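You operate a simulated robot arm through the tools that you are given. There is no shell and no other tool. Be economical: measure what you need, move in short steps, check, and stop when the job is done.

You are at the controls of a simulated robot arm. One attempt, no reset.

Task
Fix the cable end from the green mat in the blue clamp.
Fine: loosen the wing screw, lift the bar, lay the cable under it, shut the bar and turn the wing screw to its stop. Leave the red clamp and the other cable ends.

Only the result counts: the job must be done as asked and must still hold three seconds after the hand-in. Knocking over, shifting, dropping, spilling or breaking anything else fails it.

Robot
A 6-joint arm with a two-finger gripper, on a carriage that runs on a rail from [-0.001, -1.17] to [0.001, 1.17] (x, y) and turns from -136 to 196 degrees about z. Base frame: it is fixed where the carriage stands at the start and does not move with it; the origin is on the floor, on the carriage's upright axis, x ahead of it, y to its left, z up; the surface under the hand at the start is at about z = 0.904. Readings come in m, degrees, newtons and seconds.
Its first joint turns from -166.0 to 166.0 degrees. Places, roughly: bed of the blue clamp [0.7, 0.5, 0.9]; blue clamp bar [0.7, 0.5, 0.9]; blue wing screw [0.7, 0.4, 1]; cable end (3x15x4 cm) [0.9, 0.3, 0.9]; red clamp bar [0.9, 0.5, 0.9]; red wing screw [0.9, 0.4, 1]. Payload 5 kg.
Tool frame: the origin (TCP) lies between the finger pads and is the grasp point; the fingertips stand 0.03 m ahead of it; z points along the fingers, y is the line along which they close. The gripper opens to 0.176 m. The gripper's body begins 0.153 m behind the TCP.
Orientation is that of the tool frame in the base frame, as [roll, pitch, yaw] about the fixed x, y, z axes, in that order (R = Rz(yaw) Ry(pitch) Rx(roll)). With the fingers straight down and closing along the base's y, the tool's x points along the base's -x, its y along +y and its z along -z.

Tools
- The arm moves only by the tool move_arm. Its arguments are lists of equal length, an entry for each row: "grip": the closure, from 0 (fully open) to 1 (shut); "delta_pos": the shift along the tool's x, y, z in m, a list of three; "rot": the turn, a rotation vector about the tool's x, y, z in degrees, a list of three. In form: {"grip": [grip, ...], "delta_pos": [[x, y, z], ...], "rot": [[ax, ay, az], ...]}. A call has 1 to 12 rows; each row shifts and turns the commanded pose from where the row before left it, along the tool's axes as they then stand. A row lasts 0.2 s, in which the tool goes at most 0.05 m and 8.6 degrees; a call with a longer step from one row to the next is refused whole, and so is a gripper value outside its range. Where a pose cannot be reached the arm comes as near as it can. A force on the tool above 70 N (or 10 N above the force at the start of the call, whichever is more), or a blocked arm, ends the call early, and 0.2 s more pass. The fingers move at their own pace and stop on an object; they squeeze with about 35 N. The grip force told is the motor's: it shows also when the fingers shut on nothing. Time passes only in rows, and 0.2 s behind the last, so rows that do not move let the fingers close. The reply holds the time, the measured pose of the TCP, the force on the tool along the base axes, the opening and the grip force, in the units named above and with some noise, with the torque about the TCP (base axes, N m) and any sound that the robot's microphone picked up, and new pictures: "show" is both (left out), scene, wrist or none.
- Cameras (640 x 400 px; columns grow to the right, rows downward): "scene" is now at [0.0655, 0.2437, 1.614]; the picture's right is [0.38, -0.93, 0.00], its down [-0.45, -0.18, -0.87] and it looks along [0.81, 0.33, -0.49] (base axes); focal length 249 px, centre (320, 200). "wrist" rides on the gripper at [0.067, -0.009, -0.184] in the tool frame; the picture's right is [0.14, 0.99, 0.00], its down [-0.92, 0.13, -0.36] and it looks along [-0.36, 0.05, 0.93] (tool axes); focal length 251 px, centre (320, 200). There is no depth. A picture from a camera that has moved, and an enlarged one, comes with that camera's place and axes in the base frame and with its lens.
- move_column(by): slides the trunk up (or, below 0, down) by that many m; the arm and the scene camera ride with it, the base frame stays. It gives what a move gives, with no picture.
- steer(legs): drives the robot by 1 to 6 legs, each [ahead, left, turn to the left] in m, m and degrees, along the robot's own axes; the way and the turn of a leg run together, so that a leg with both is an arc; at most 1.5 m and 180 degrees a leg. The arm and the cameras ride along, it lands a little off, and it stops where it bumps. It keeps to its track: a leg is cut to what the track allows. It gives what a move gives, and a new picture of the scene camera.
- aim_head(pan, tilt): turns the head with the scene camera to pan (to the left, within 120 degrees either way) and tilt (down, from -29 to 69), counted from straight ahead of the robot. It gives what a move gives, and a new picture of the scene camera.
- enlarge(camera, box): a new picture of the part [left, top, right, bottom] of that camera's present view, enlarged. The clock stands still meanwhile.
- job_done(): hands the job in; it is judged then, once.

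Go step by step. Nothing tells you exact positions but the pictures and the camera data: compare them with the known pose of the tool, close in by small moves and look again before you grip or let go. The budget is 120 turns and 260 pictures, counting those below and the enlarged ones. Unless the task says otherwise, let go and move clear before handing in, and close with one line.

The tools are called after "Call:" as name(argument=value, ...) on one line, values as JSON. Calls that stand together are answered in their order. move_arm: Moves the arm, as the interface text tells. Its arguments: {"type":"object","properties":{"grip":{"type":"array","items":{"type":"number"}},"delta_pos":{"type":"array","items":{"type":"array","items":{"type":"number"}}},"rot":{"type":"array","items":{"type":"array","items":{"type":"number"}}},"show":{"type":"string","enum":["both","scene","wrist","none"]}},"required":["grip","delta_pos","rot"]} The other tools are called the same way: move_column (by) slides the trunk up or down; steer (legs) drives the base; aim_head (pan, tilt) turns the head that bears the scene camera; enlarge (camera, box) takes an enlarged picture of a part of a camera's view; job_done () hands the job in.

At the start:

```text
clock: 0.0
eef_pos: [0.788, 0.3508, 1.3196]
tool_rot: [-179.9, 0.0, 180.0]
force: [-0.1, -0.1, 0.0]
moment: [0.01, 0.02, 0.0]
width: 0.176
finger_force: 0.0
trunk travel left (down, up): [-0.15, 0.2]
robot x, y, heading: [-0.0009, 0.0024, 0.4]
head pan, tilt: [22.1, 29.4]
```

scene: 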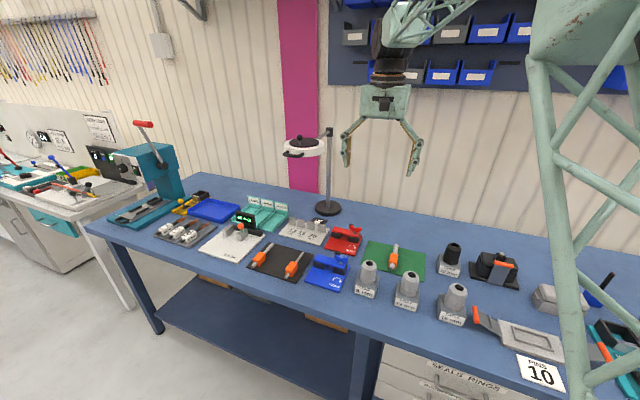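
wrist: 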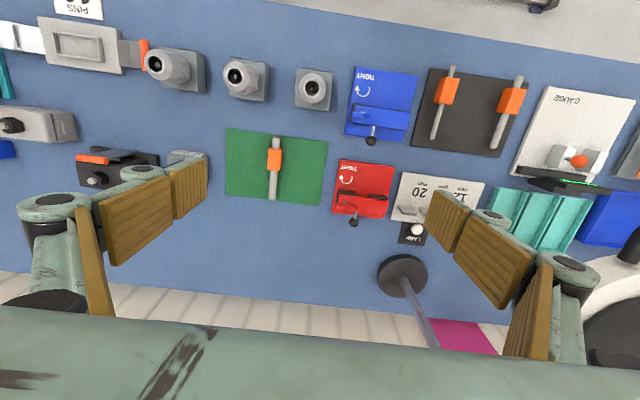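

I see the blue clamp, the red clamp behind it, and the green mat with one cable end. First I enlarge the views to see the details.

Call:
enlarge(camera="scene", box=[290, 215, 440, 305])

Call:
enlarge(camera="wrist", box=[210, 60, 450, 220])

```text
4.27 times, centred on (365, 260) of scene
camera zoom: at [0.0655, 0.2437, 1.614], right [0.38, -0.93, 0.0], down [-0.45, -0.18, -0.87], along [0.81, 0.33, -0.49], focal length 1061 px, centre (128, -56)
```

zoom: 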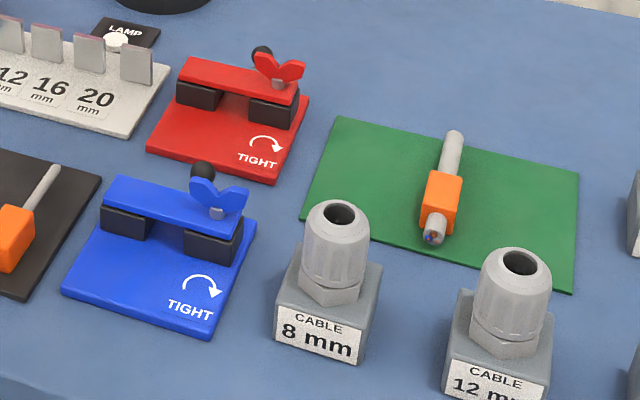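

```text
2.50 times, centred on (330, 140) of wrist
camera zoom: at [0.7207, 0.3412, 1.5032], right [-0.14, 0.99, 0.0], down [0.92, 0.13, 0.36], along [0.36, 0.05, -0.93], focal length 629 px, centre (295, 350)
```

zoom: 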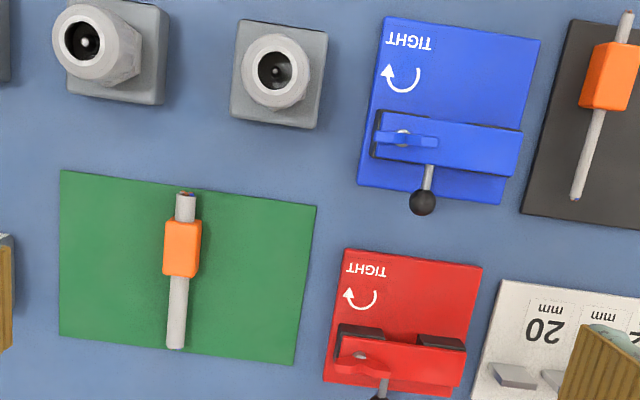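

The blue wing screw looks to be near [0.733, 0.432], the lift knob near [0.78, 0.46, 0.96] and the cable at x 0.81–0.96, y 0.254. I move closer above the clamp to look again.

Call:
move_arm(grip=[0, 0, 0, 0, 0], delta_pos=[[0.011, 0.017, 0.034], [0.011, 0.017, 0.034], [0.011, 0.017, 0.034], [0.011, 0.017, 0.034], [0.011, 0.017, 0.034]], rot=[[0, 0, 0], [0, 0, 0], [0, 0, 0], [0, 0, 0], [0, 0, 0]])

Call:
enlarge(camera="wrist", box=[200, 60, 440, 210])

Call:
enlarge(camera="scene", box=[300, 240, 364, 296])

```text
clock: 1.2
eef_pos: [0.7334, 0.4364, 1.1495]
tool_rot: [180.0, 0.0, -179.9]
force: [-0.7, -0.6, 0.2]
moment: [0.08, 0.0, 0.02]
width: 0.176
finger_force: 0.1
trunk travel left (down, up): [-0.15, 0.2]
robot x, y, heading: [-0.0012, 0.0031, 0.2]
head pan, tilt: [22.1, 29.4]
camera scene: at [0.0656, 0.2435, 1.614], right [0.38, -0.93, 0.0], down [-0.45, -0.18, -0.87], along [0.81, 0.33, -0.49], focal length 249 px, centre (320, 200)
camera wrist: at [0.6655, 0.4262, 1.3329], right [-0.14, 0.99, 0.0], down [0.92, 0.13, 0.36], along [0.36, 0.05, -0.93], focal length 251 px, centre (320, 200)
```

scene: 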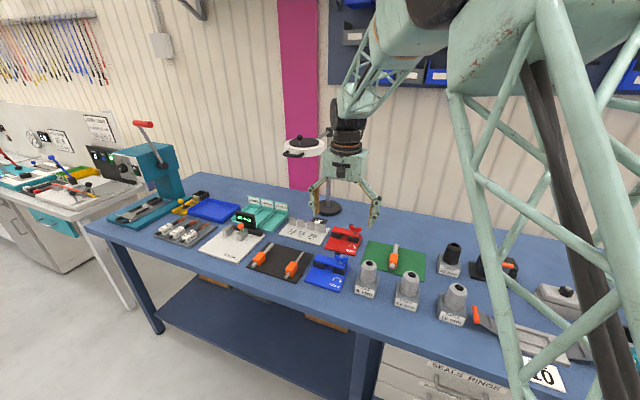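
wrist: 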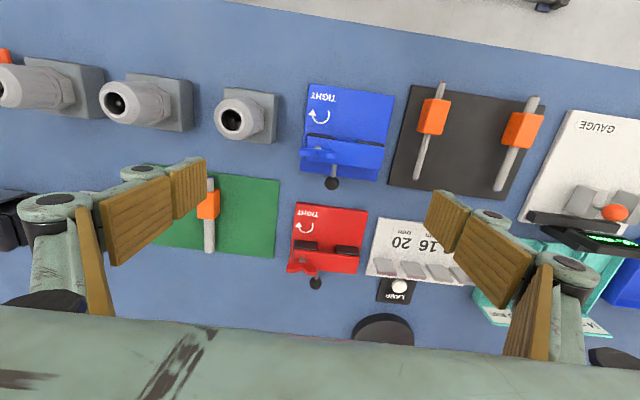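

```text
2.67 times, centred on (320, 135) of wrist
camera zoom: at [0.6655, 0.4262, 1.3329], right [-0.14, 0.99, 0.0], down [0.92, 0.13, 0.36], along [0.36, 0.05, -0.93], focal length 670 px, centre (320, 373)
```

zoom: 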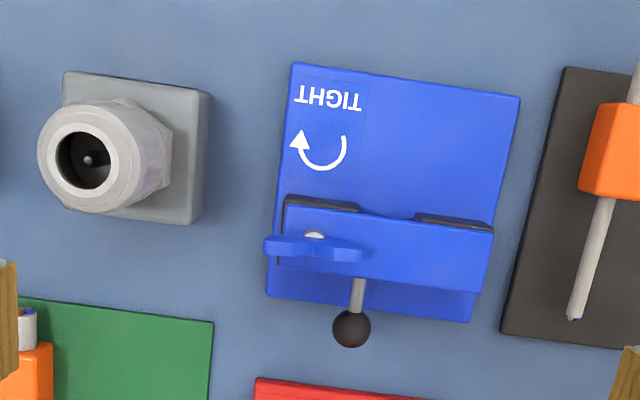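

```text
7.14 times, centred on (332, 268) of scene
camera zoom: at [0.0656, 0.2435, 1.614], right [0.38, -0.93, 0.0], down [-0.45, -0.18, -0.87], along [0.81, 0.33, -0.49], focal length 1776 px, centre (234, -286)
```

zoom: 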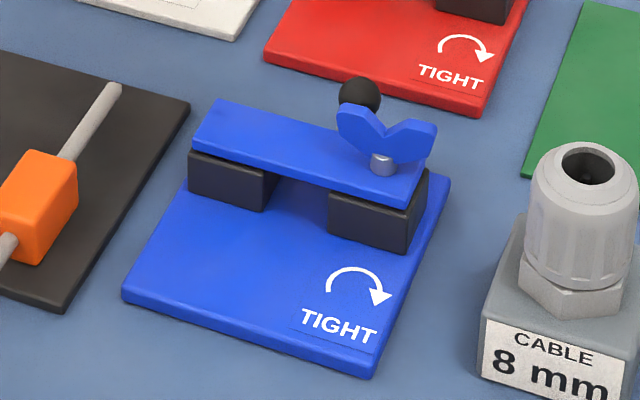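

The wing screw is at about [0.732, 0.432, 0.978] with its wings along y, and the lift ball is at [0.779, 0.460, 0.962]. I turn the tool so that the fingers close along x and partly close them.

Call:
move_arm(grip=[0.7, 0.7, 0.7, 0.7, 0.7, 0.7, 0.7, 0.7, 0.7, 0.7, 0.7], delta_pos=[[0.001, -0.004, 0], [0, 0, 0], [0, 0, 0], [0, 0, 0], [0, 0, 0], [0, 0, 0], [0, 0, 0], [0, 0, 0], [0, 0, 0], [0, 0, 0], [0, 0, 0.03]], rot=[[0, 0, 7.945], [0, 0, 7.945], [0, 0, 7.945], [0, 0, 7.945], [0, 0, 7.945], [0, 0, 7.945], [0, 0, 7.945], [0, 0, 7.945], [0, 0, 7.945], [0, 0, 7.945], [0, 0, 7.945]])

Call:
enlarge(camera="wrist", box=[200, 60, 440, 210])

```text
clock: 3.6
eef_pos: [0.7312, 0.4312, 1.1202]
tool_rot: [180.0, -0.1, 92.4]
force: [-0.8, -0.4, 0.6]
moment: [0.07, -0.11, 0.04]
width: 0.0528
finger_force: 0.2
trunk travel left (down, up): [-0.15, 0.2]
robot x, y, heading: [-0.0012, -0.0014, -0.2]
head pan, tilt: [22.1, 29.4]
camera scene: at [0.0649, 0.2435, 1.614], right [0.38, -0.93, 0.0], down [-0.45, -0.18, -0.87], along [0.81, 0.33, -0.49], focal length 249 px, centre (320, 200)
camera wrist: at [0.7191, 0.4972, 1.3034], right [0.98, 0.18, 0.0], down [0.17, -0.92, 0.36], along [0.07, -0.36, -0.93], focal length 251 px, centre (320, 200)
```

scene: 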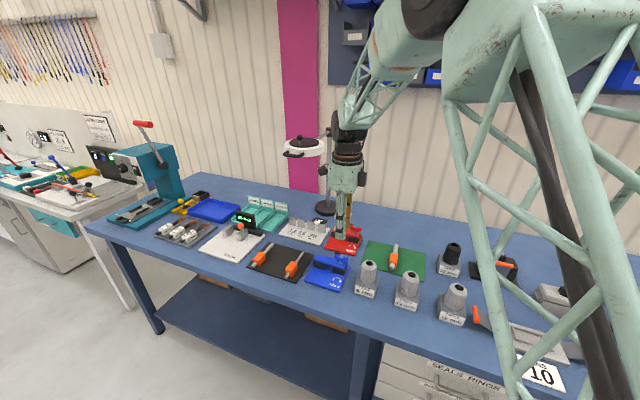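
wrist: 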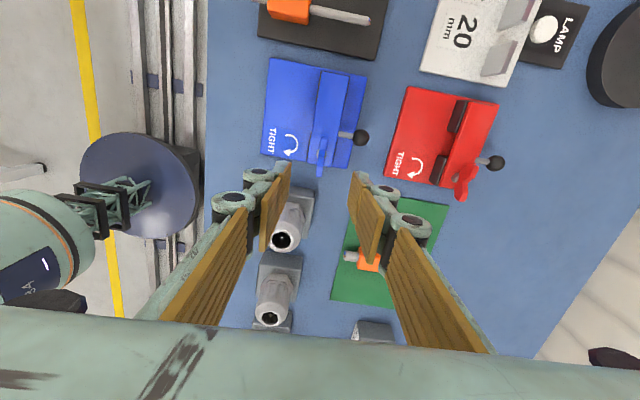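

```text
2.67 times, centred on (320, 135) of wrist
camera zoom: at [0.7191, 0.4972, 1.3034], right [0.98, 0.18, 0.0], down [0.17, -0.92, 0.36], along [0.07, -0.36, -0.93], focal length 670 px, centre (320, 373)
```

zoom: 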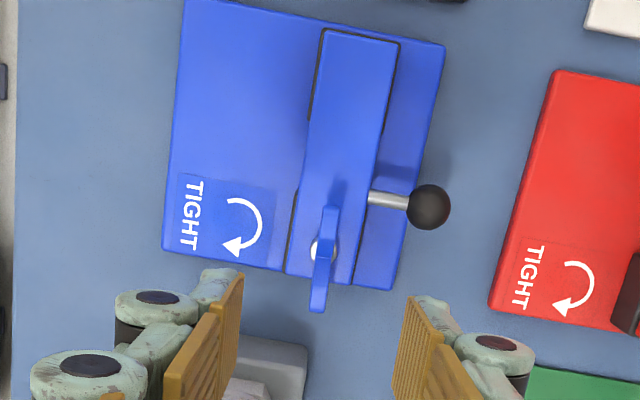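

The picture puts the wing at about [0.733, 0.430], with the bar top at z ≈ 0.952. I lower the fingers astride the wing with the tips at about 0.966.

Call:
move_arm(grip=[0.7, 0.7, 0.7, 0.7], delta_pos=[[-0.001, 0.002, 0.04], [0, 0, 0.04], [0, 0, 0.025], [0, 0, 0.019]], rot=[[0, 0, 0], [0, 0, 0], [0, 0, 0], [0, 0, 0]])

Call:
enlarge(camera="wrist", box=[220, 100, 420, 225])

Call:
enlarge(camera="scene", box=[300, 230, 380, 296])

```text
clock: 4.6
eef_pos: [0.7338, 0.4303, 0.9966]
tool_rot: [180.0, 0.1, 92.5]
force: [-0.6, -0.6, 1.2]
moment: [0.03, -0.08, -0.01]
width: 0.0527
finger_force: 0.0
trunk travel left (down, up): [-0.15, 0.2]
robot x, y, heading: [0.0007, -0.0017, 0.1]
head pan, tilt: [22.1, 29.4]
camera scene: at [0.0649, 0.2434, 1.6141], right [0.38, -0.93, 0.0], down [-0.45, -0.18, -0.87], along [0.81, 0.33, -0.49], focal length 249 px, centre (320, 200)
camera wrist: at [0.7212, 0.4962, 1.1799], right [0.98, 0.18, 0.0], down [0.17, -0.92, 0.36], along [0.07, -0.36, -0.93], focal length 251 px, centre (320, 200)
```

scene: 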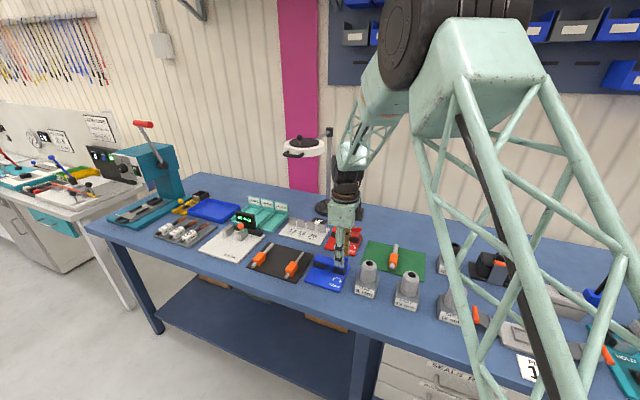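
wrist: 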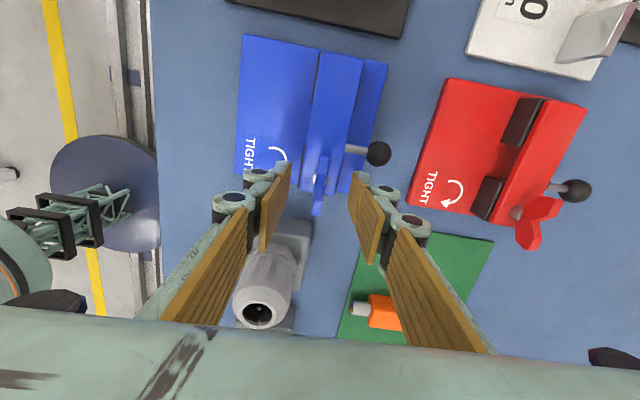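

```text
3.20 times, centred on (320, 162) of wrist
camera zoom: at [0.7212, 0.4962, 1.1799], right [0.98, 0.18, 0.0], down [0.17, -0.92, 0.36], along [0.07, -0.36, -0.93], focal length 805 px, centre (320, 320)
```

zoom: 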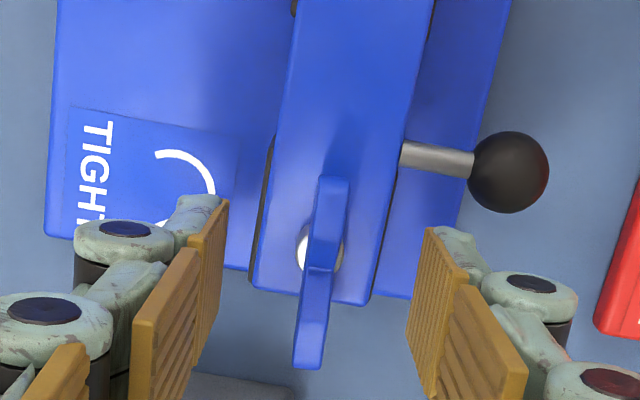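

```text
6.06 times, centred on (340, 263) of scene
camera zoom: at [0.0649, 0.2434, 1.6141], right [0.38, -0.93, 0.0], down [-0.45, -0.18, -0.87], along [0.81, 0.33, -0.49], focal length 1507 px, centre (199, -182)
```

zoom: 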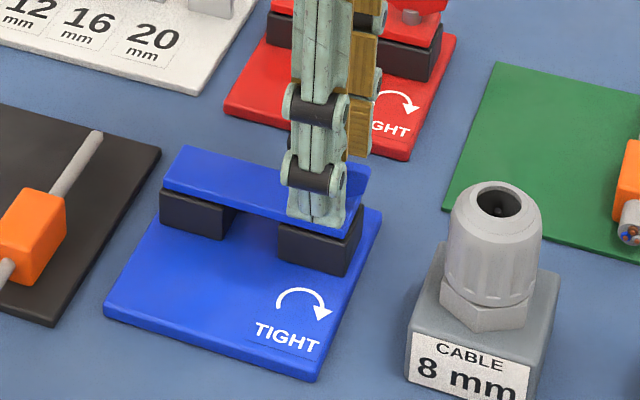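

The wing lies centred between the fingers, about 2 mm further along +y. I shift 2 mm, close and feel the grip.

Call:
move_arm(grip=[0.85, 1, 1, 1], delta_pos=[[0.002, 0, 0], [0, 0, 0], [0, 0, 0], [0, 0, 0]], rot=[[0, 0, 0], [0, 0, 0], [0, 0, 0], [0, 0, 0]], show="wrist")

```text
clock: 5.6
eef_pos: [0.734, 0.4323, 0.9957]
tool_rot: [-180.0, 0.0, 92.6]
force: [-6.3, -1.3, 1.3]
moment: [0.09, 0.15, 0.01]
width: 0.007
finger_force: 45.0
trunk travel left (down, up): [-0.15, 0.2]
robot x, y, heading: [-0.0015, 0.0006, 0.0]
head pan, tilt: [22.1, 29.4]
camera wrist: at [0.7209, 0.4984, 1.1796], right [0.98, 0.18, 0.0], down [0.17, -0.92, 0.36], along [0.07, -0.36, -0.93], focal length 251 px, centre (320, 200)
```

wrist: 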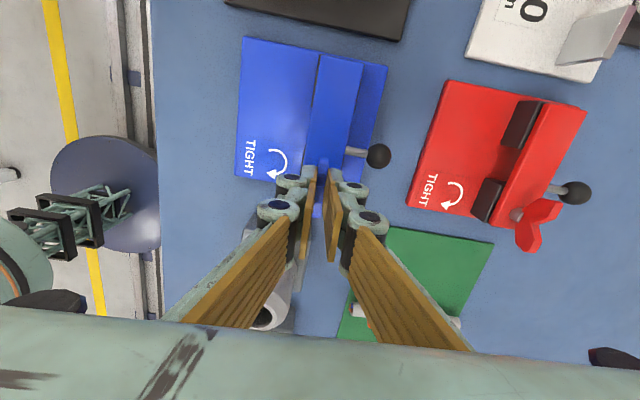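

The wing is held, 7 mm thick. I turn counter-clockwise in steps and watch the torque.

Call:
move_arm(grip=[1, 1, 1, 1, 1, 1], delta_pos=[[0, -0.0007, 0], [0, 0, 0], [0, 0, 0], [0, 0, 0], [0, 0, 0], [0, 0, 0]], rot=[[0, 0, -7.5], [0, 0, -7.5], [0, 0, -7.5], [0, 0, -7.5], [0, 0, -7.5], [0, 0, -7.5]], show="wrist")

```text
clock: 7.0
eef_pos: [0.733, 0.4323, 0.9969]
tool_rot: [180.0, -0.1, 137.7]
force: [2.8, -3.2, 2.1]
moment: [-0.11, -0.1, -0.01]
width: 0.0072
finger_force: 44.9
trunk travel left (down, up): [-0.15, 0.2]
robot x, y, heading: [-0.0004, -0.0021, -0.0]
head pan, tilt: [22.1, 29.4]
camera wrist: at [0.6773, 0.4701, 1.1795], right [0.57, 0.82, 0.0], down [0.77, -0.53, 0.36], along [0.3, -0.2, -0.93], focal length 251 px, centre (320, 200)
```

wrist: 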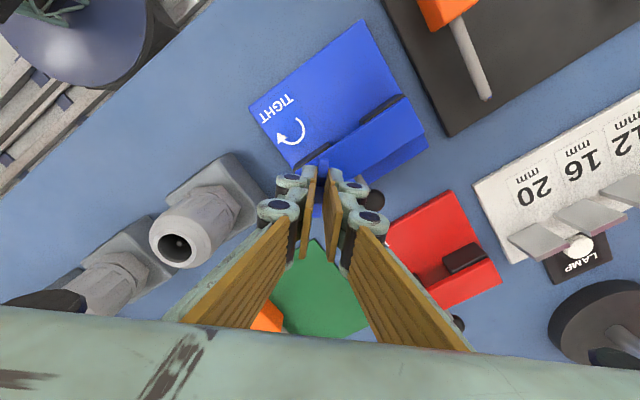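

The wing turns freely, with torque near zero. I keep turning.

Call:
move_arm(grip=[1, 1, 1, 1, 1, 1, 1, 1, 1, 1, 1, 1], delta_pos=[[0, 0, 0], [0, 0, 0], [0, 0, 0], [0, 0, 0], [0, 0, 0], [0, 0, 0], [0, 0, 0], [0, 0, 0], [0, 0, 0], [0, 0, 0], [0, 0, 0], [0, 0, 0]], rot=[[0, 0, -7.5], [0, 0, -7.5], [0, 0, -7.5], [0, 0, -7.5], [0, 0, -7.5], [0, 0, -7.5], [0, 0, -7.5], [0, 0, -7.5], [0, 0, -7.5], [0, 0, -7.5], [0, 0, -7.5], [0, 0, -7.5]], show="wrist")

```text
clock: 9.6
eef_pos: [0.7334, 0.4324, 0.9966]
tool_rot: [180.0, 0.0, -132.3]
force: [6.9, -7.7, 8.1]
moment: [0.08, -0.34, -0.05]
width: 0.0071
finger_force: 45.4
trunk travel left (down, up): [-0.15, 0.2]
robot x, y, heading: [0.0011, 0.0002, 0.0]
head pan, tilt: [22.1, 29.4]
camera wrist: at [0.6949, 0.3762, 1.1795], right [-0.82, 0.57, 0.0], down [0.53, 0.77, 0.36], along [0.2, 0.3, -0.93], focal length 251 px, centre (320, 200)
```

wrist: 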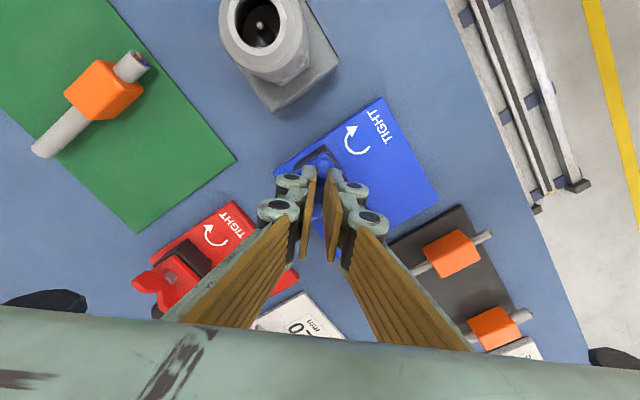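

After 135° the upward force has grown to 8 N, so the screw may be rising. I ease up by 1 mm and turn a bit further.

Call:
move_arm(grip=[1, 1, 1, 1, 1, 1], delta_pos=[[0, 0, -0.001], [0, 0, 0], [0, 0, 0], [0, 0, 0], [0, 0, 0], [0, 0, 0]], rot=[[0, 0, 0], [0, 0, -7.5], [0, 0, -7.5], [0, 0, -7.5], [0, 0, -7.5], [0, 0, -7.5]], show="wrist")

```text
clock: 11.0
eef_pos: [0.7338, 0.4316, 0.9978]
tool_rot: [180.0, 0.1, -94.8]
force: [10.4, -9.9, -4.9]
moment: [-0.93, -0.18, -0.02]
width: 0.0074
finger_force: 44.7
trunk travel left (down, up): [-0.15, 0.2]
robot x, y, heading: [0.0033, -0.0002, -0.2]
head pan, tilt: [22.1, 29.4]
camera wrist: at [0.7368, 0.3647, 1.1796], right [-1.0, -0.05, 0.0], down [-0.05, 0.93, 0.36], along [-0.02, 0.36, -0.93], focal length 251 px, centre (320, 200)
```

wrist: 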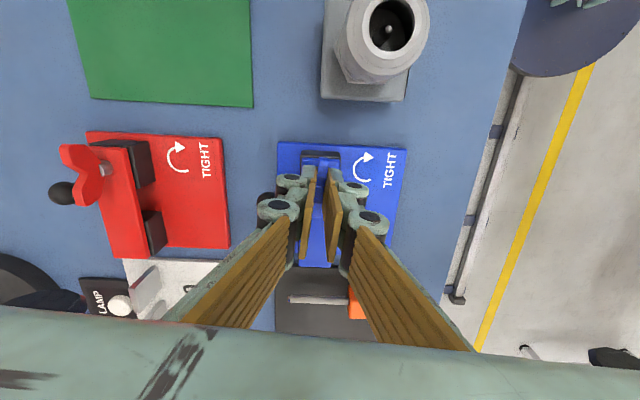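

Turned 180° now, and side forces are building. I let go, rise and look at the screw's state.

Call:
move_arm(grip=[0.75, 0.7, 0.7, 0.7], delta_pos=[[0, 0, 0], [0, 0, 0], [0, 0, -0.04], [0, 0, -0.04]], rot=[[0, 0, 0], [0, 0, 0], [0, 0, 0], [0, 0, 0]], show="none")

Call:
enlarge(camera="wrist", box=[200, 80, 440, 230])

Call:
enlarge(camera="scene", box=[300, 230, 380, 296])

```text
clock: 12.0
eef_pos: [0.7335, 0.4319, 1.0768]
tool_rot: [179.9, 0.0, -94.9]
force: [0.2, -0.2, 0.1]
moment: [-0.05, 0.04, -0.01]
width: 0.0529
finger_force: 0.1
trunk travel left (down, up): [-0.15, 0.2]
robot x, y, heading: [-0.0065, -0.0022, 0.2]
head pan, tilt: [22.1, 29.4]
```

```text
2.67 times, centred on (320, 155) of wrist
camera zoom: at [0.7363, 0.3647, 1.2606], right [-1.0, -0.05, 0.0], down [-0.05, 0.93, 0.36], along [-0.02, 0.36, -0.93], focal length 670 px, centre (320, 320)
```

zoom: 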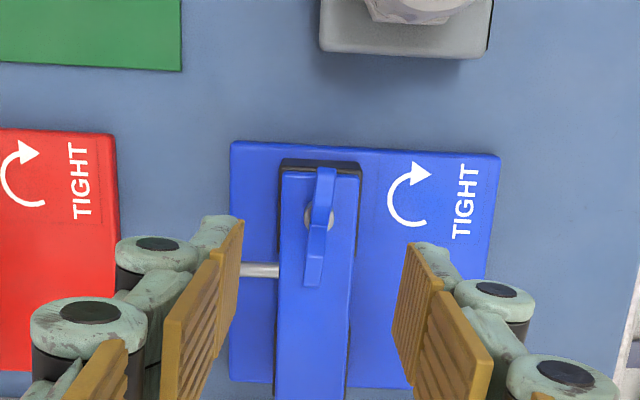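

```text
6.06 times, centred on (340, 263) of scene
camera zoom: at [0.0653, 0.2435, 1.6142], right [0.38, -0.93, 0.0], down [-0.45, -0.18, -0.87], along [0.81, 0.33, -0.49], focal length 1507 px, centre (199, -182)
```

zoom: 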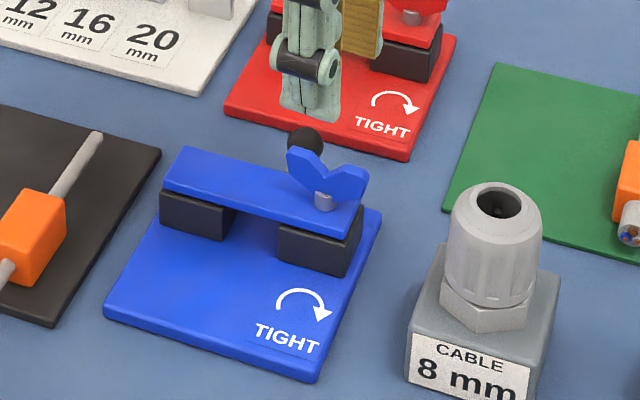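

The wing did follow the fingers by 187°. I grip it again and turn further, since the bar may need more slack.

Call:
move_arm(grip=[0.7, 0.7, 0.85, 1, 1, 1, 1, 1, 1, 1, 1, 1], delta_pos=[[0.001, 0, 0.04], [0, 0, 0.039], [0, 0, 0], [0, 0, 0], [0, 0, 0], [0, 0, 0], [0, 0, 0], [0, 0, 0], [0, 0, 0], [0, 0, 0], [0, 0, 0], [0, 0, 0]], rot=[[0, 0, 0], [0, 0, 0], [0, 0, 0], [0, 0, 0], [0, 0, 0], [0, 0, 0], [0, 0, -7.5], [0, 0, -7.5], [0, 0, -7.5], [0, 0, -7.5], [0, 0, -7.5], [0, 0, -7.5]], show="none")

```text
clock: 14.6
eef_pos: [0.7331, 0.4306, 0.9996]
tool_rot: [-179.9, 0.1, -49.9]
force: [8.5, -2.3, 11.6]
moment: [0.0, -0.22, -3.72]
width: 0.0321
finger_force: 44.5
trunk travel left (down, up): [-0.15, 0.2]
robot x, y, heading: [0.0002, 0.0023, 0.0]
head pan, tilt: [22.1, 29.4]
```

The fingers slipped over the wing with a torque of 3.7 N m, so the loosening stop is reached. I open, rise and look.

Call:
move_arm(grip=[0.7, 0.6, 0.6, 0.6, 0.6], delta_pos=[[0, 0, 0], [0, 0, 0], [0, 0, 0], [0, 0, -0.04], [0, 0, -0.04]], rot=[[0, 0, 0], [0, 0, 0], [0, 0, 0], [0, 0, 0], [0, 0, 0]], show="none")

Call:
enlarge(camera="wrist", box=[200, 80, 440, 230])

Call:
enlarge(camera="scene", box=[300, 230, 380, 296])

```text
clock: 15.8
eef_pos: [0.7334, 0.4316, 1.0786]
tool_rot: [-180.0, 0.1, -50.0]
force: [-0.4, 0.2, 0.5]
moment: [-0.04, 0.01, -0.01]
width: 0.0705
finger_force: 0.0
trunk travel left (down, up): [-0.15, 0.2]
robot x, y, heading: [0.001, -0.0026, -0.0]
head pan, tilt: [22.1, 29.4]
```

```text
2.67 times, centred on (320, 155) of wrist
camera zoom: at [0.7828, 0.387, 1.2621], right [-0.67, -0.74, 0.0], down [-0.69, 0.62, 0.36], along [-0.27, 0.24, -0.93], focal length 670 px, centre (320, 320)
```

zoom: 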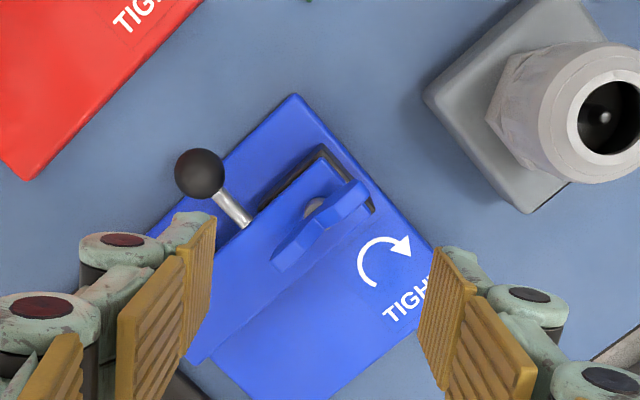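

```text
6.06 times, centred on (340, 263) of scene
camera zoom: at [0.0653, 0.2436, 1.6142], right [0.38, -0.93, 0.0], down [-0.45, -0.18, -0.87], along [0.81, 0.33, -0.49], focal length 1507 px, centre (199, -182)
```

zoom: 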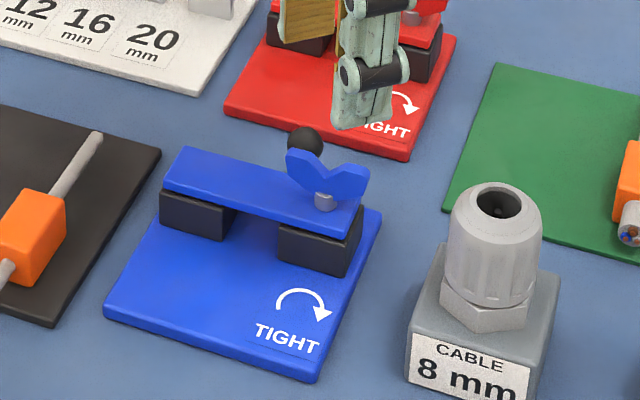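

The clamp has not moved and the wing sits at its loose stop. Next I unwind the wrist to approach the lift ball, with the fingers closing along y and tilted 30°.

Call:
move_arm(grip=[0.6, 0.6, 0.6, 0.6, 0.6, 0.6, 0.6, 0.6, 0.6, 0.6, 0.6, 0.6], delta_pos=[[0, 0, -0.02], [0, 0, 0], [0, 0, 0], [0, 0, 0], [0, 0, 0], [0, 0, 0], [0, 0, 0], [0, 0, 0], [0, 0, 0], [0, 0, 0], [0, 0, 0], [0, 0, 0]], rot=[[0, 0, 8.125], [0, 0, 8.125], [0, 0, 8.125], [0, 0, 8.125], [0, 0, 8.125], [0, 0, 8.125], [0, 0, 8.125], [0, 0, 8.125], [0, 0, 8.125], [0, 0, 8.125], [0, 0, 8.125], [0, 0, 8.125]], show="none")

Call:
move_arm(grip=[0.72, 0.72, 0.72, 0.72, 0.72, 0.72, 0.72, 0.72, 0.72], delta_pos=[[0, 0, 0], [0, 0, 0], [0, 0, 0], [0, 0, 0], [-0.0496, -0.0116, 0], [0, 0, 0], [0, 0, 0], [0, 0, 0], [0, 0, 0]], rot=[[0, 0, 8.125], [0, 0, 8.125], [0, 0, 8.125], [0, 0, 8.125], [0, 0, 0], [-7.5, 0, 0], [-7.5, 0, 0], [-7.5, 0, 0], [-7.5, 0, 0]])

Call:
enlarge(camera="wrist", box=[200, 80, 440, 230])

```text
clock: 18.4
eef_pos: [0.7318, 0.431, 1.1005]
tool_rot: [180.0, 0.0, -147.5]
force: [-0.5, -0.3, 0.1]
moment: [-0.01, 0.0, 0.0]
width: 0.0705
finger_force: 0.0
trunk travel left (down, up): [-0.15, 0.2]
robot x, y, heading: [-0.0003, -0.0014, 0.1]
head pan, tilt: [22.1, 29.4]
```

```text
refused: row 5 steps farther than a row can; nothing moved
```

```text
2.67 times, centred on (320, 155) of wrist
camera zoom: at [0.6811, 0.3878, 1.2814], right [-0.65, 0.76, 0.0], down [0.71, 0.6, 0.36], along [0.28, 0.23, -0.93], focal length 670 px, centre (320, 320)
```

zoom: 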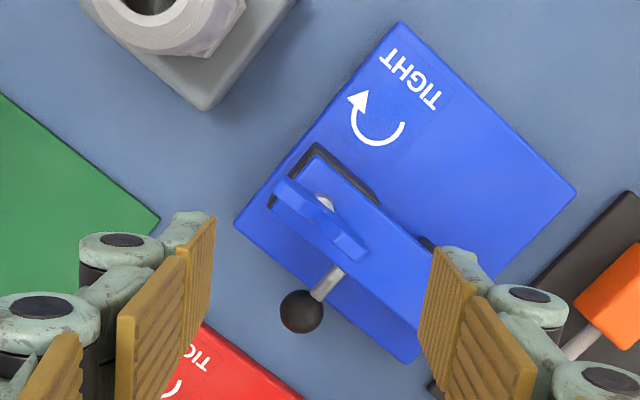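

I split the long step in two and carry on toward the ball.

Call:
move_arm(grip=[0.72, 0.72, 0.72, 0.72, 0.72, 0.72, 0.72, 0.72, 0.72, 0.72], delta_pos=[[0, 0, 0], [0, 0, 0], [0, 0, 0], [0, 0, 0], [-0.025, -0.0056, 0], [-0.026, -0.0056, 0], [0, 0, 0], [0, 0, 0], [0, 0, 0], [0, 0, 0]], rot=[[0, 0, 8.125], [0, 0, 8.125], [0, 0, 8.125], [0, 0, 8.125], [0, 0, 0], [0, 0, 0], [-7.5, 0, 0], [-7.5, 0, 0], [-7.5, 0, 0], [-7.5, 0, 0]], show="wrist")

Call:
enlarge(camera="wrist", box=[200, 80, 440, 230])

```text
clock: 20.6
eef_pos: [0.7843, 0.4213, 1.099]
tool_rot: [149.9, 0.1, 180.0]
force: [0.5, 0.8, 0.2]
moment: [-0.03, 0.03, -0.01]
width: 0.0494
finger_force: 0.0
trunk travel left (down, up): [-0.15, 0.2]
robot x, y, heading: [-0.0036, 0.0008, 0.3]
head pan, tilt: [22.1, 29.4]
camera wrist: at [0.7172, 0.321, 1.2518], right [-0.14, 0.86, 0.5], down [0.92, -0.07, 0.38], along [0.36, 0.51, -0.78], focal length 251 px, centre (320, 200)
```

wrist: 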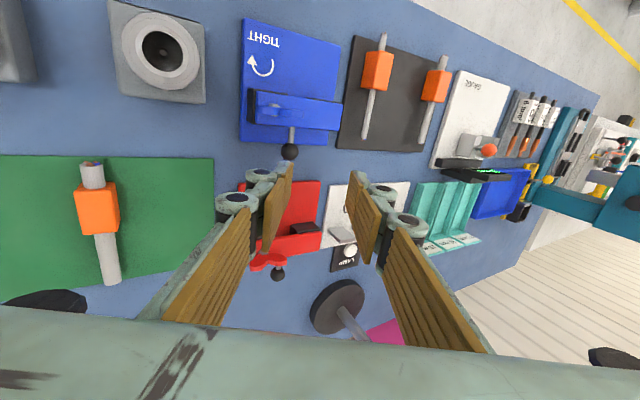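

```text
2.67 times, centred on (320, 155) of wrist
camera zoom: at [0.7172, 0.321, 1.2518], right [-0.14, 0.86, 0.5], down [0.92, -0.07, 0.38], along [0.36, 0.51, -0.78], focal length 670 px, centre (320, 320)
```

zoom: 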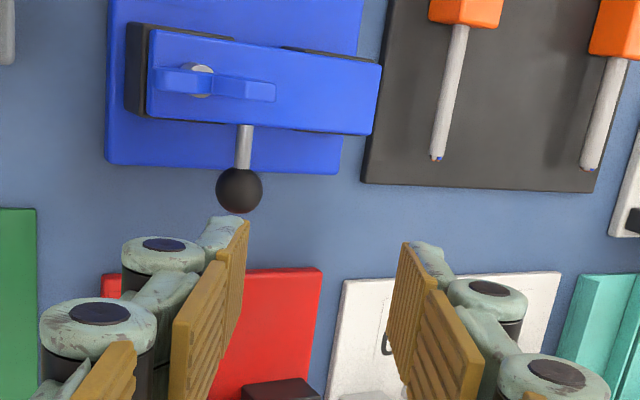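

The ball is at about [0.779, 0.457, 0.962]. I line up along the tilted axis and stop 4 cm short to check.

Call:
move_arm(grip=[0.72, 0.72, 0.72, 0.72], delta_pos=[[0.001, -0.0373, 0], [0.001, 0, 0.034], [0, 0, 0.034], [0, 0, 0.03]], rot=[[0, 0, 0], [0, 0, 0], [0, 0, 0], [0, 0, 0]], show="none")

Call:
enlarge(camera="wrist", box=[200, 80, 440, 230])

Call:
enlarge(camera="scene", box=[300, 230, 380, 296])

```text
clock: 21.6
eef_pos: [0.7829, 0.437, 0.9945]
tool_rot: [150.0, 0.0, -179.9]
force: [-1.2, -0.3, 0.1]
moment: [0.02, -0.03, -0.05]
width: 0.0494
finger_force: 0.1
trunk travel left (down, up): [-0.15, 0.2]
robot x, y, heading: [-0.0037, -0.0027, -0.1]
head pan, tilt: [22.1, 29.4]
```

```text
2.67 times, centred on (320, 155) of wrist
camera zoom: at [0.7156, 0.3371, 1.1481], right [-0.14, 0.86, 0.5], down [0.92, -0.07, 0.38], along [0.36, 0.51, -0.78], focal length 670 px, centre (320, 320)
```

zoom: 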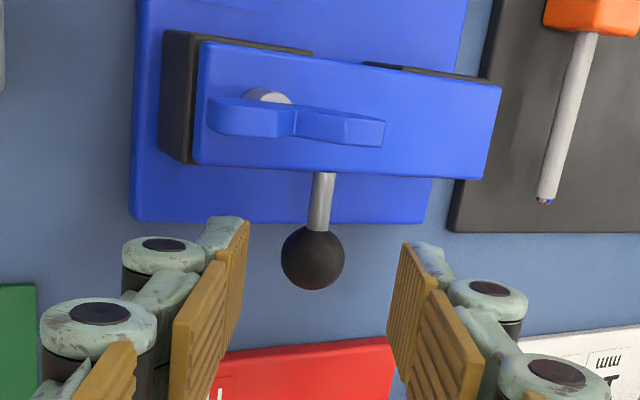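

```text
6.06 times, centred on (340, 263) of scene
camera zoom: at [0.0654, 0.2436, 1.614], right [0.38, -0.93, 0.0], down [-0.45, -0.18, -0.87], along [0.81, 0.33, -0.49], focal length 1507 px, centre (199, -182)
```

zoom: 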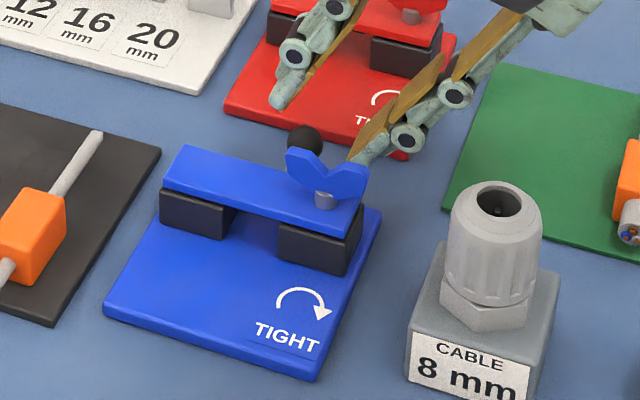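

The ball is centred to within 3 mm sideways and about 4 cm ahead. I narrow the fingers a little, advance and close on the ball.

Call:
move_arm(grip=[0.78, 0.78, 0.78, 1, 1, 1], delta_pos=[[0, -0.003, 0], [0, 0, 0.018], [0, 0, 0.018], [0, 0, 0], [0, 0, 0], [0, 0, 0]], rot=[[0, 0, 0], [0, 0, 0], [0, 0, 0], [0, 0, 0], [0, 0, 0], [0, 0, 0]], show="none")

Call:
enlarge(camera="wrist", box=[200, 80, 440, 230])

Call:
enlarge(camera="scene", box=[300, 230, 380, 296])

```text
clock: 23.0
eef_pos: [0.7819, 0.4529, 0.9627]
tool_rot: [150.0, 0.0, -180.0]
force: [2.5, 4.5, -0.8]
moment: [0.07, -0.09, -0.04]
width: 0.0224
finger_force: 44.9
trunk travel left (down, up): [-0.15, 0.2]
robot x, y, heading: [0.0007, -0.0014, 0.2]
head pan, tilt: [22.1, 29.4]
```

```text
2.67 times, centred on (320, 155) of wrist
camera zoom: at [0.7159, 0.3534, 1.1158], right [-0.14, 0.86, 0.5], down [0.92, -0.07, 0.38], along [0.36, 0.51, -0.78], focal length 670 px, centre (320, 320)
```

zoom: 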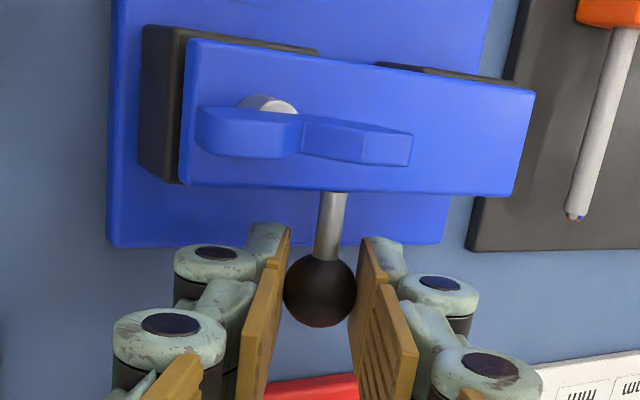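

```text
6.06 times, centred on (340, 263) of scene
camera zoom: at [0.0656, 0.244, 1.614], right [0.38, -0.93, 0.0], down [-0.45, -0.19, -0.87], along [0.81, 0.33, -0.49], focal length 1507 px, centre (199, -182)
```

zoom: 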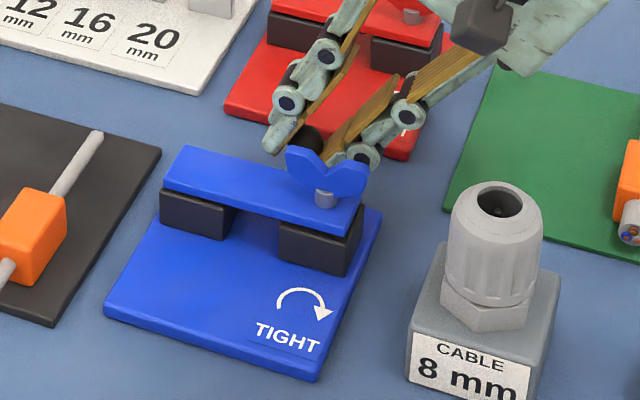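

The ball is held, with a 22 mm width that fits it. I lift it 12° along an arc about a hinge that I guess to be near y 0.53, z 0.945.

Call:
move_arm(grip=[1, 1], delta_pos=[[0, 0.0059, -0.0057], [0, 0.0059, -0.0057]], rot=[[6, 0, 0], [6, 0, 0]], show="none")

Call:
enlarge(camera="scene", box=[300, 230, 380, 296])

```text
clock: 23.6
eef_pos: [0.7822, 0.4581, 0.9766]
tool_rot: [162.0, 0.1, -179.9]
force: [1.2, 4.0, -2.6]
moment: [-0.01, -0.35, -0.03]
width: 0.0226
finger_force: 45.6
trunk travel left (down, up): [-0.15, 0.2]
robot x, y, heading: [0.0023, -0.0009, -0.1]
head pan, tilt: [22.1, 29.4]
```

```text
6.06 times, centred on (340, 263) of scene
camera zoom: at [0.066, 0.2435, 1.614], right [0.38, -0.93, 0.0], down [-0.45, -0.18, -0.87], along [0.81, 0.33, -0.49], focal length 1507 px, centre (199, -182)
```

zoom: 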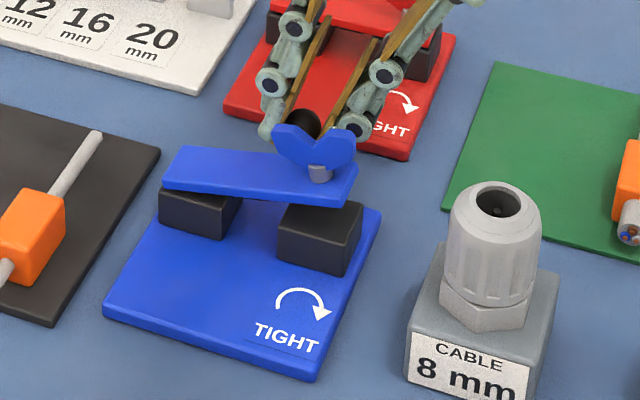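

The bar lifts well with low forces. I continue the arc.

Call:
move_arm(grip=[1, 1, 1, 1, 1, 1], delta_pos=[[0, 0.0059, -0.0057], [0, 0.0059, -0.0057], [0, 0.0059, -0.0057], [0, 0.0059, -0.0057], [0, 0.0059, -0.0057], [0, 0.0059, -0.0057]], rot=[[6, 0, 0], [6, 0, 0], [6, 0, 0], [6, 0, 0], [6, 0, 0], [6, 0, 0]], show="none")

Call:
enlarge(camera="scene", box=[290, 220, 370, 286])

```text
clock: 25.0
eef_pos: [0.7825, 0.4898, 1.0139]
tool_rot: [-161.9, 0.1, 180.0]
force: [12.8, -4.5, 4.4]
moment: [0.08, -1.05, 0.28]
width: 0.0226
finger_force: 44.6
trunk travel left (down, up): [-0.15, 0.2]
robot x, y, heading: [0.0002, -0.0001, 0.3]
head pan, tilt: [22.1, 29.4]
```

```text
6.06 times, centred on (330, 253) of scene
camera zoom: at [0.0662, 0.2424, 1.6142], right [0.38, -0.93, 0.0], down [-0.45, -0.18, -0.87], along [0.81, 0.33, -0.49], focal length 1507 px, centre (259, -121)
```

zoom: 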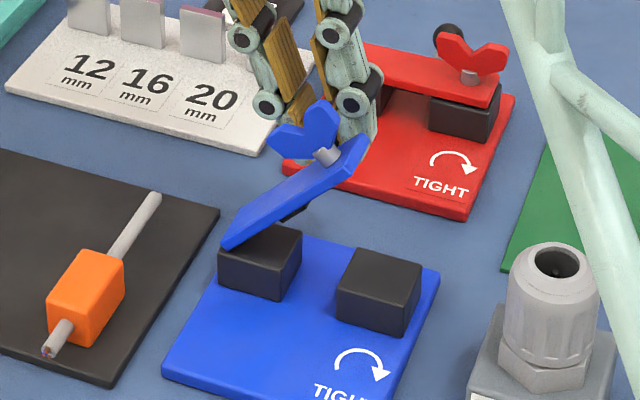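

The bar is at about 48°. I continue toward vertical.

Call:
move_arm(grip=[1, 1, 1, 1, 1, 1], delta_pos=[[0, 0.0059, -0.0057], [0, 0.0059, -0.0057], [0, 0.0059, -0.0057], [0, 0.0059, -0.0057], [0, 0.0059, -0.0057], [0, 0.0059, -0.0057]], rot=[[6, 0, 0], [6, 0, 0], [6, 0, 0], [6, 0, 0], [6, 0, 0], [6, 0, 0]], show="none")

Call:
enlarge(camera="scene", box=[280, 210, 360, 286])

```text
clock: 26.4
eef_pos: [0.7819, 0.5372, 1.0229]
tool_rot: [-126.1, 0.1, -180.0]
force: [23.0, -0.9, 26.8]
moment: [-0.21, -0.42, 0.89]
width: 0.0226
finger_force: 45.1
trunk travel left (down, up): [-0.15, 0.2]
robot x, y, heading: [-0.0006, 0.0036, -0.1]
head pan, tilt: [22.1, 29.4]
```

```text
5.26 times, centred on (320, 248) of scene
camera zoom: at [0.0657, 0.242, 1.6144], right [0.38, -0.93, 0.0], down [-0.45, -0.18, -0.87], along [0.81, 0.33, -0.49], focal length 1309 px, centre (320, -53)
```

zoom: 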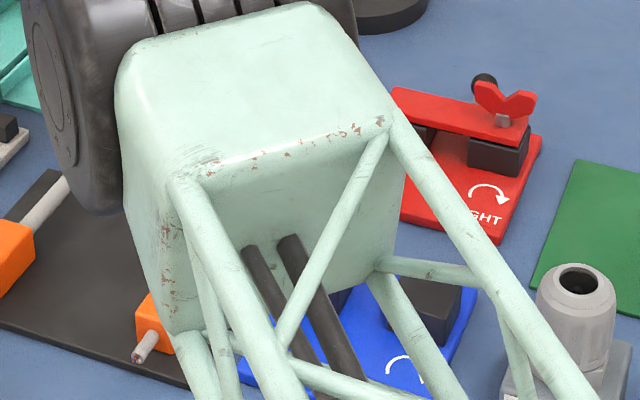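

Forces have grown to 27 N at about 84°, and the arm hides the clamp. I look through both cameras.

Call:
enlarge(camera="wrist", box=[160, 50, 480, 250])

Call:
enlarge(camera="scene", box=[0, 0, 640, 400])

```text
2.00 times, centred on (320, 150) of wrist
camera zoom: at [0.7146, 0.6798, 1.1392], right [-0.14, 0.58, -0.8], down [0.92, 0.37, 0.11], along [0.36, -0.72, -0.59], focal length 503 px, centre (320, 300)
```

zoom: 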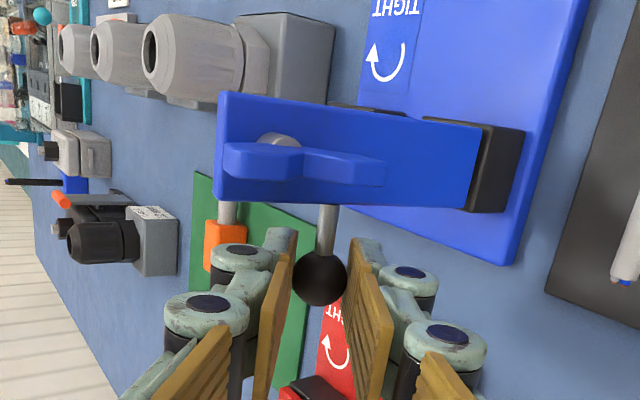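

```text
1.00 times, centred on (320, 200) of scene (not enlarged: the box is as wide or as high as the picture)
camera zoom: at [0.0657, 0.242, 1.6144], right [0.38, -0.93, 0.0], down [-0.45, -0.18, -0.87], along [0.81, 0.33, -0.49], focal length 249 px, centre (320, 200)
```

zoom: 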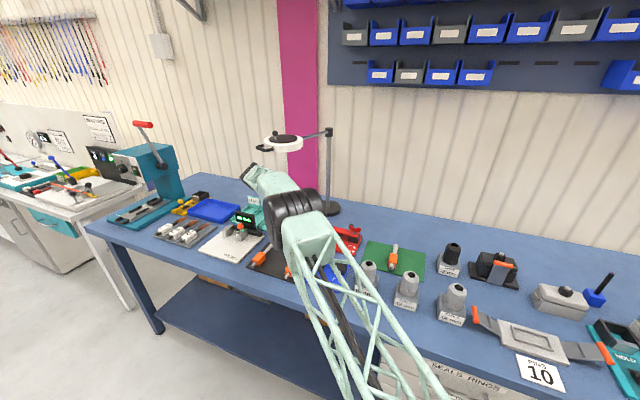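

The bar is near vertical and the ball is still held; the force suggests the true arc is slightly higher. I correct up and outward and go 8° further in small steps.

Call:
move_arm(grip=[1, 1, 1], delta_pos=[[-0.0015, -0.0024, -0.0018], [0, 0.0039, -0.0055], [0, 0.0039, -0.0055]], rot=[[0, 0, 0], [4, 0, 0], [4, 0, 0]], show="none")

Call:
enlarge(camera="wrist", box=[160, 50, 480, 250])

```text
clock: 27.4
eef_pos: [0.7669, 0.5194, 1.016]
tool_rot: [-118.5, 0.6, -179.4]
force: [14.9, 4.2, -7.3]
moment: [0.26, 0.09, 0.29]
width: 0.0223
finger_force: 45.5
out of reach, approached as far as the arm can: row 2, 3
trunk travel left (down, up): [-0.15, 0.2]
robot x, y, heading: [-0.0012, -0.0013, -0.2]
head pan, tilt: [22.1, 29.4]
stopped in row 3: the force on the tool passed its limit at 71 N (the readings are from after the stop); the commanded pose is now the measured one
```

```text
2.00 times, centred on (320, 150) of wrist
camera zoom: at [0.6974, 0.6748, 1.1113], right [-0.14, 0.47, -0.87], down [0.92, 0.39, 0.07], along [0.37, -0.79, -0.49], focal length 503 px, centre (320, 300)
```

zoom: 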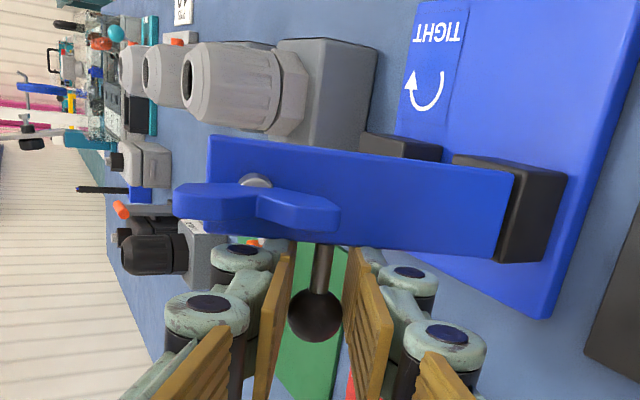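

The arm reached its reach limit and the ball slid in the fingers. I open the fingers and see whether the bar stays up by itself.

Call:
move_arm(grip=[0.85, 0.75, 0.75], delta_pos=[[0, 0, 0], [0, 0, 0], [0, 0, 0]], rot=[[0, 0, 0], [0, 0, 0], [0, 0, 0]], show="none")

Call:
enlarge(camera="wrist", box=[160, 50, 480, 250])

```text
clock: 28.2
eef_pos: [0.7666, 0.5189, 1.0181]
tool_rot: [-118.5, 0.5, -179.4]
force: [24.4, -1.7, -8.5]
moment: [-0.19, -0.23, 0.32]
width: 0.0442
finger_force: 0.0
trunk travel left (down, up): [-0.15, 0.2]
robot x, y, heading: [-0.0002, 0.001, -0.3]
head pan, tilt: [22.1, 29.4]
```

```text
2.00 times, centred on (320, 150) of wrist
camera zoom: at [0.6976, 0.6744, 1.1119], right [-0.14, 0.47, -0.87], down [0.92, 0.39, 0.07], along [0.37, -0.79, -0.49], focal length 503 px, centre (320, 300)
```

zoom: 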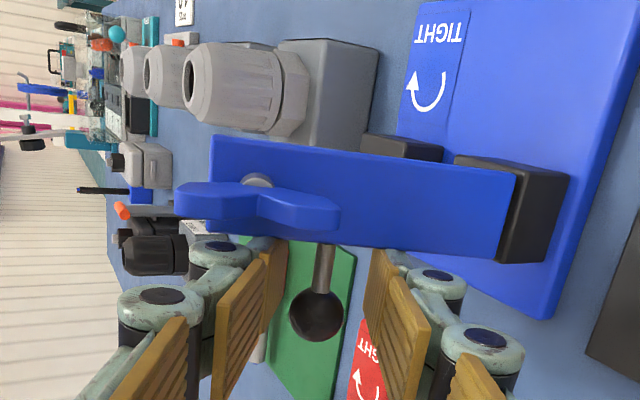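

The bar still stands, but a finger presses on its edge along x. I ease the hand to +x while untilting it a little.

Call:
move_arm(grip=[0.7, 0.7, 0.7, 0.7], delta_pos=[[-0.004, 0, 0], [-0.005, 0, 0], [-0.005, 0, 0], [0, 0, 0]], rot=[[-4, 0, 0], [-4, 0, 0], [-4, 0, 0], [0, 0, 0]], show="none")

Call:
enlarge(camera="wrist", box=[160, 50, 480, 250])

```text
clock: 29.2
eef_pos: [0.7795, 0.52, 1.0187]
tool_rot: [-130.5, 0.5, -179.4]
force: [-0.2, -0.8, 1.1]
moment: [0.13, 0.0, 0.02]
width: 0.053
finger_force: 0.0
trunk travel left (down, up): [-0.15, 0.2]
robot x, y, heading: [0.0047, -0.0009, 0.1]
head pan, tilt: [22.1, 29.4]
```

```text
2.00 times, centred on (320, 150) of wrist
camera zoom: at [0.7095, 0.6519, 1.1438], right [-0.14, 0.64, -0.75], down [0.92, 0.37, 0.15], along [0.37, -0.67, -0.64], focal length 503 px, centre (320, 300)
```

zoom: 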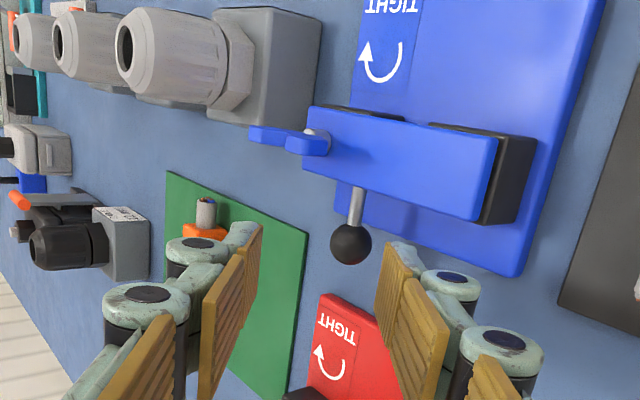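

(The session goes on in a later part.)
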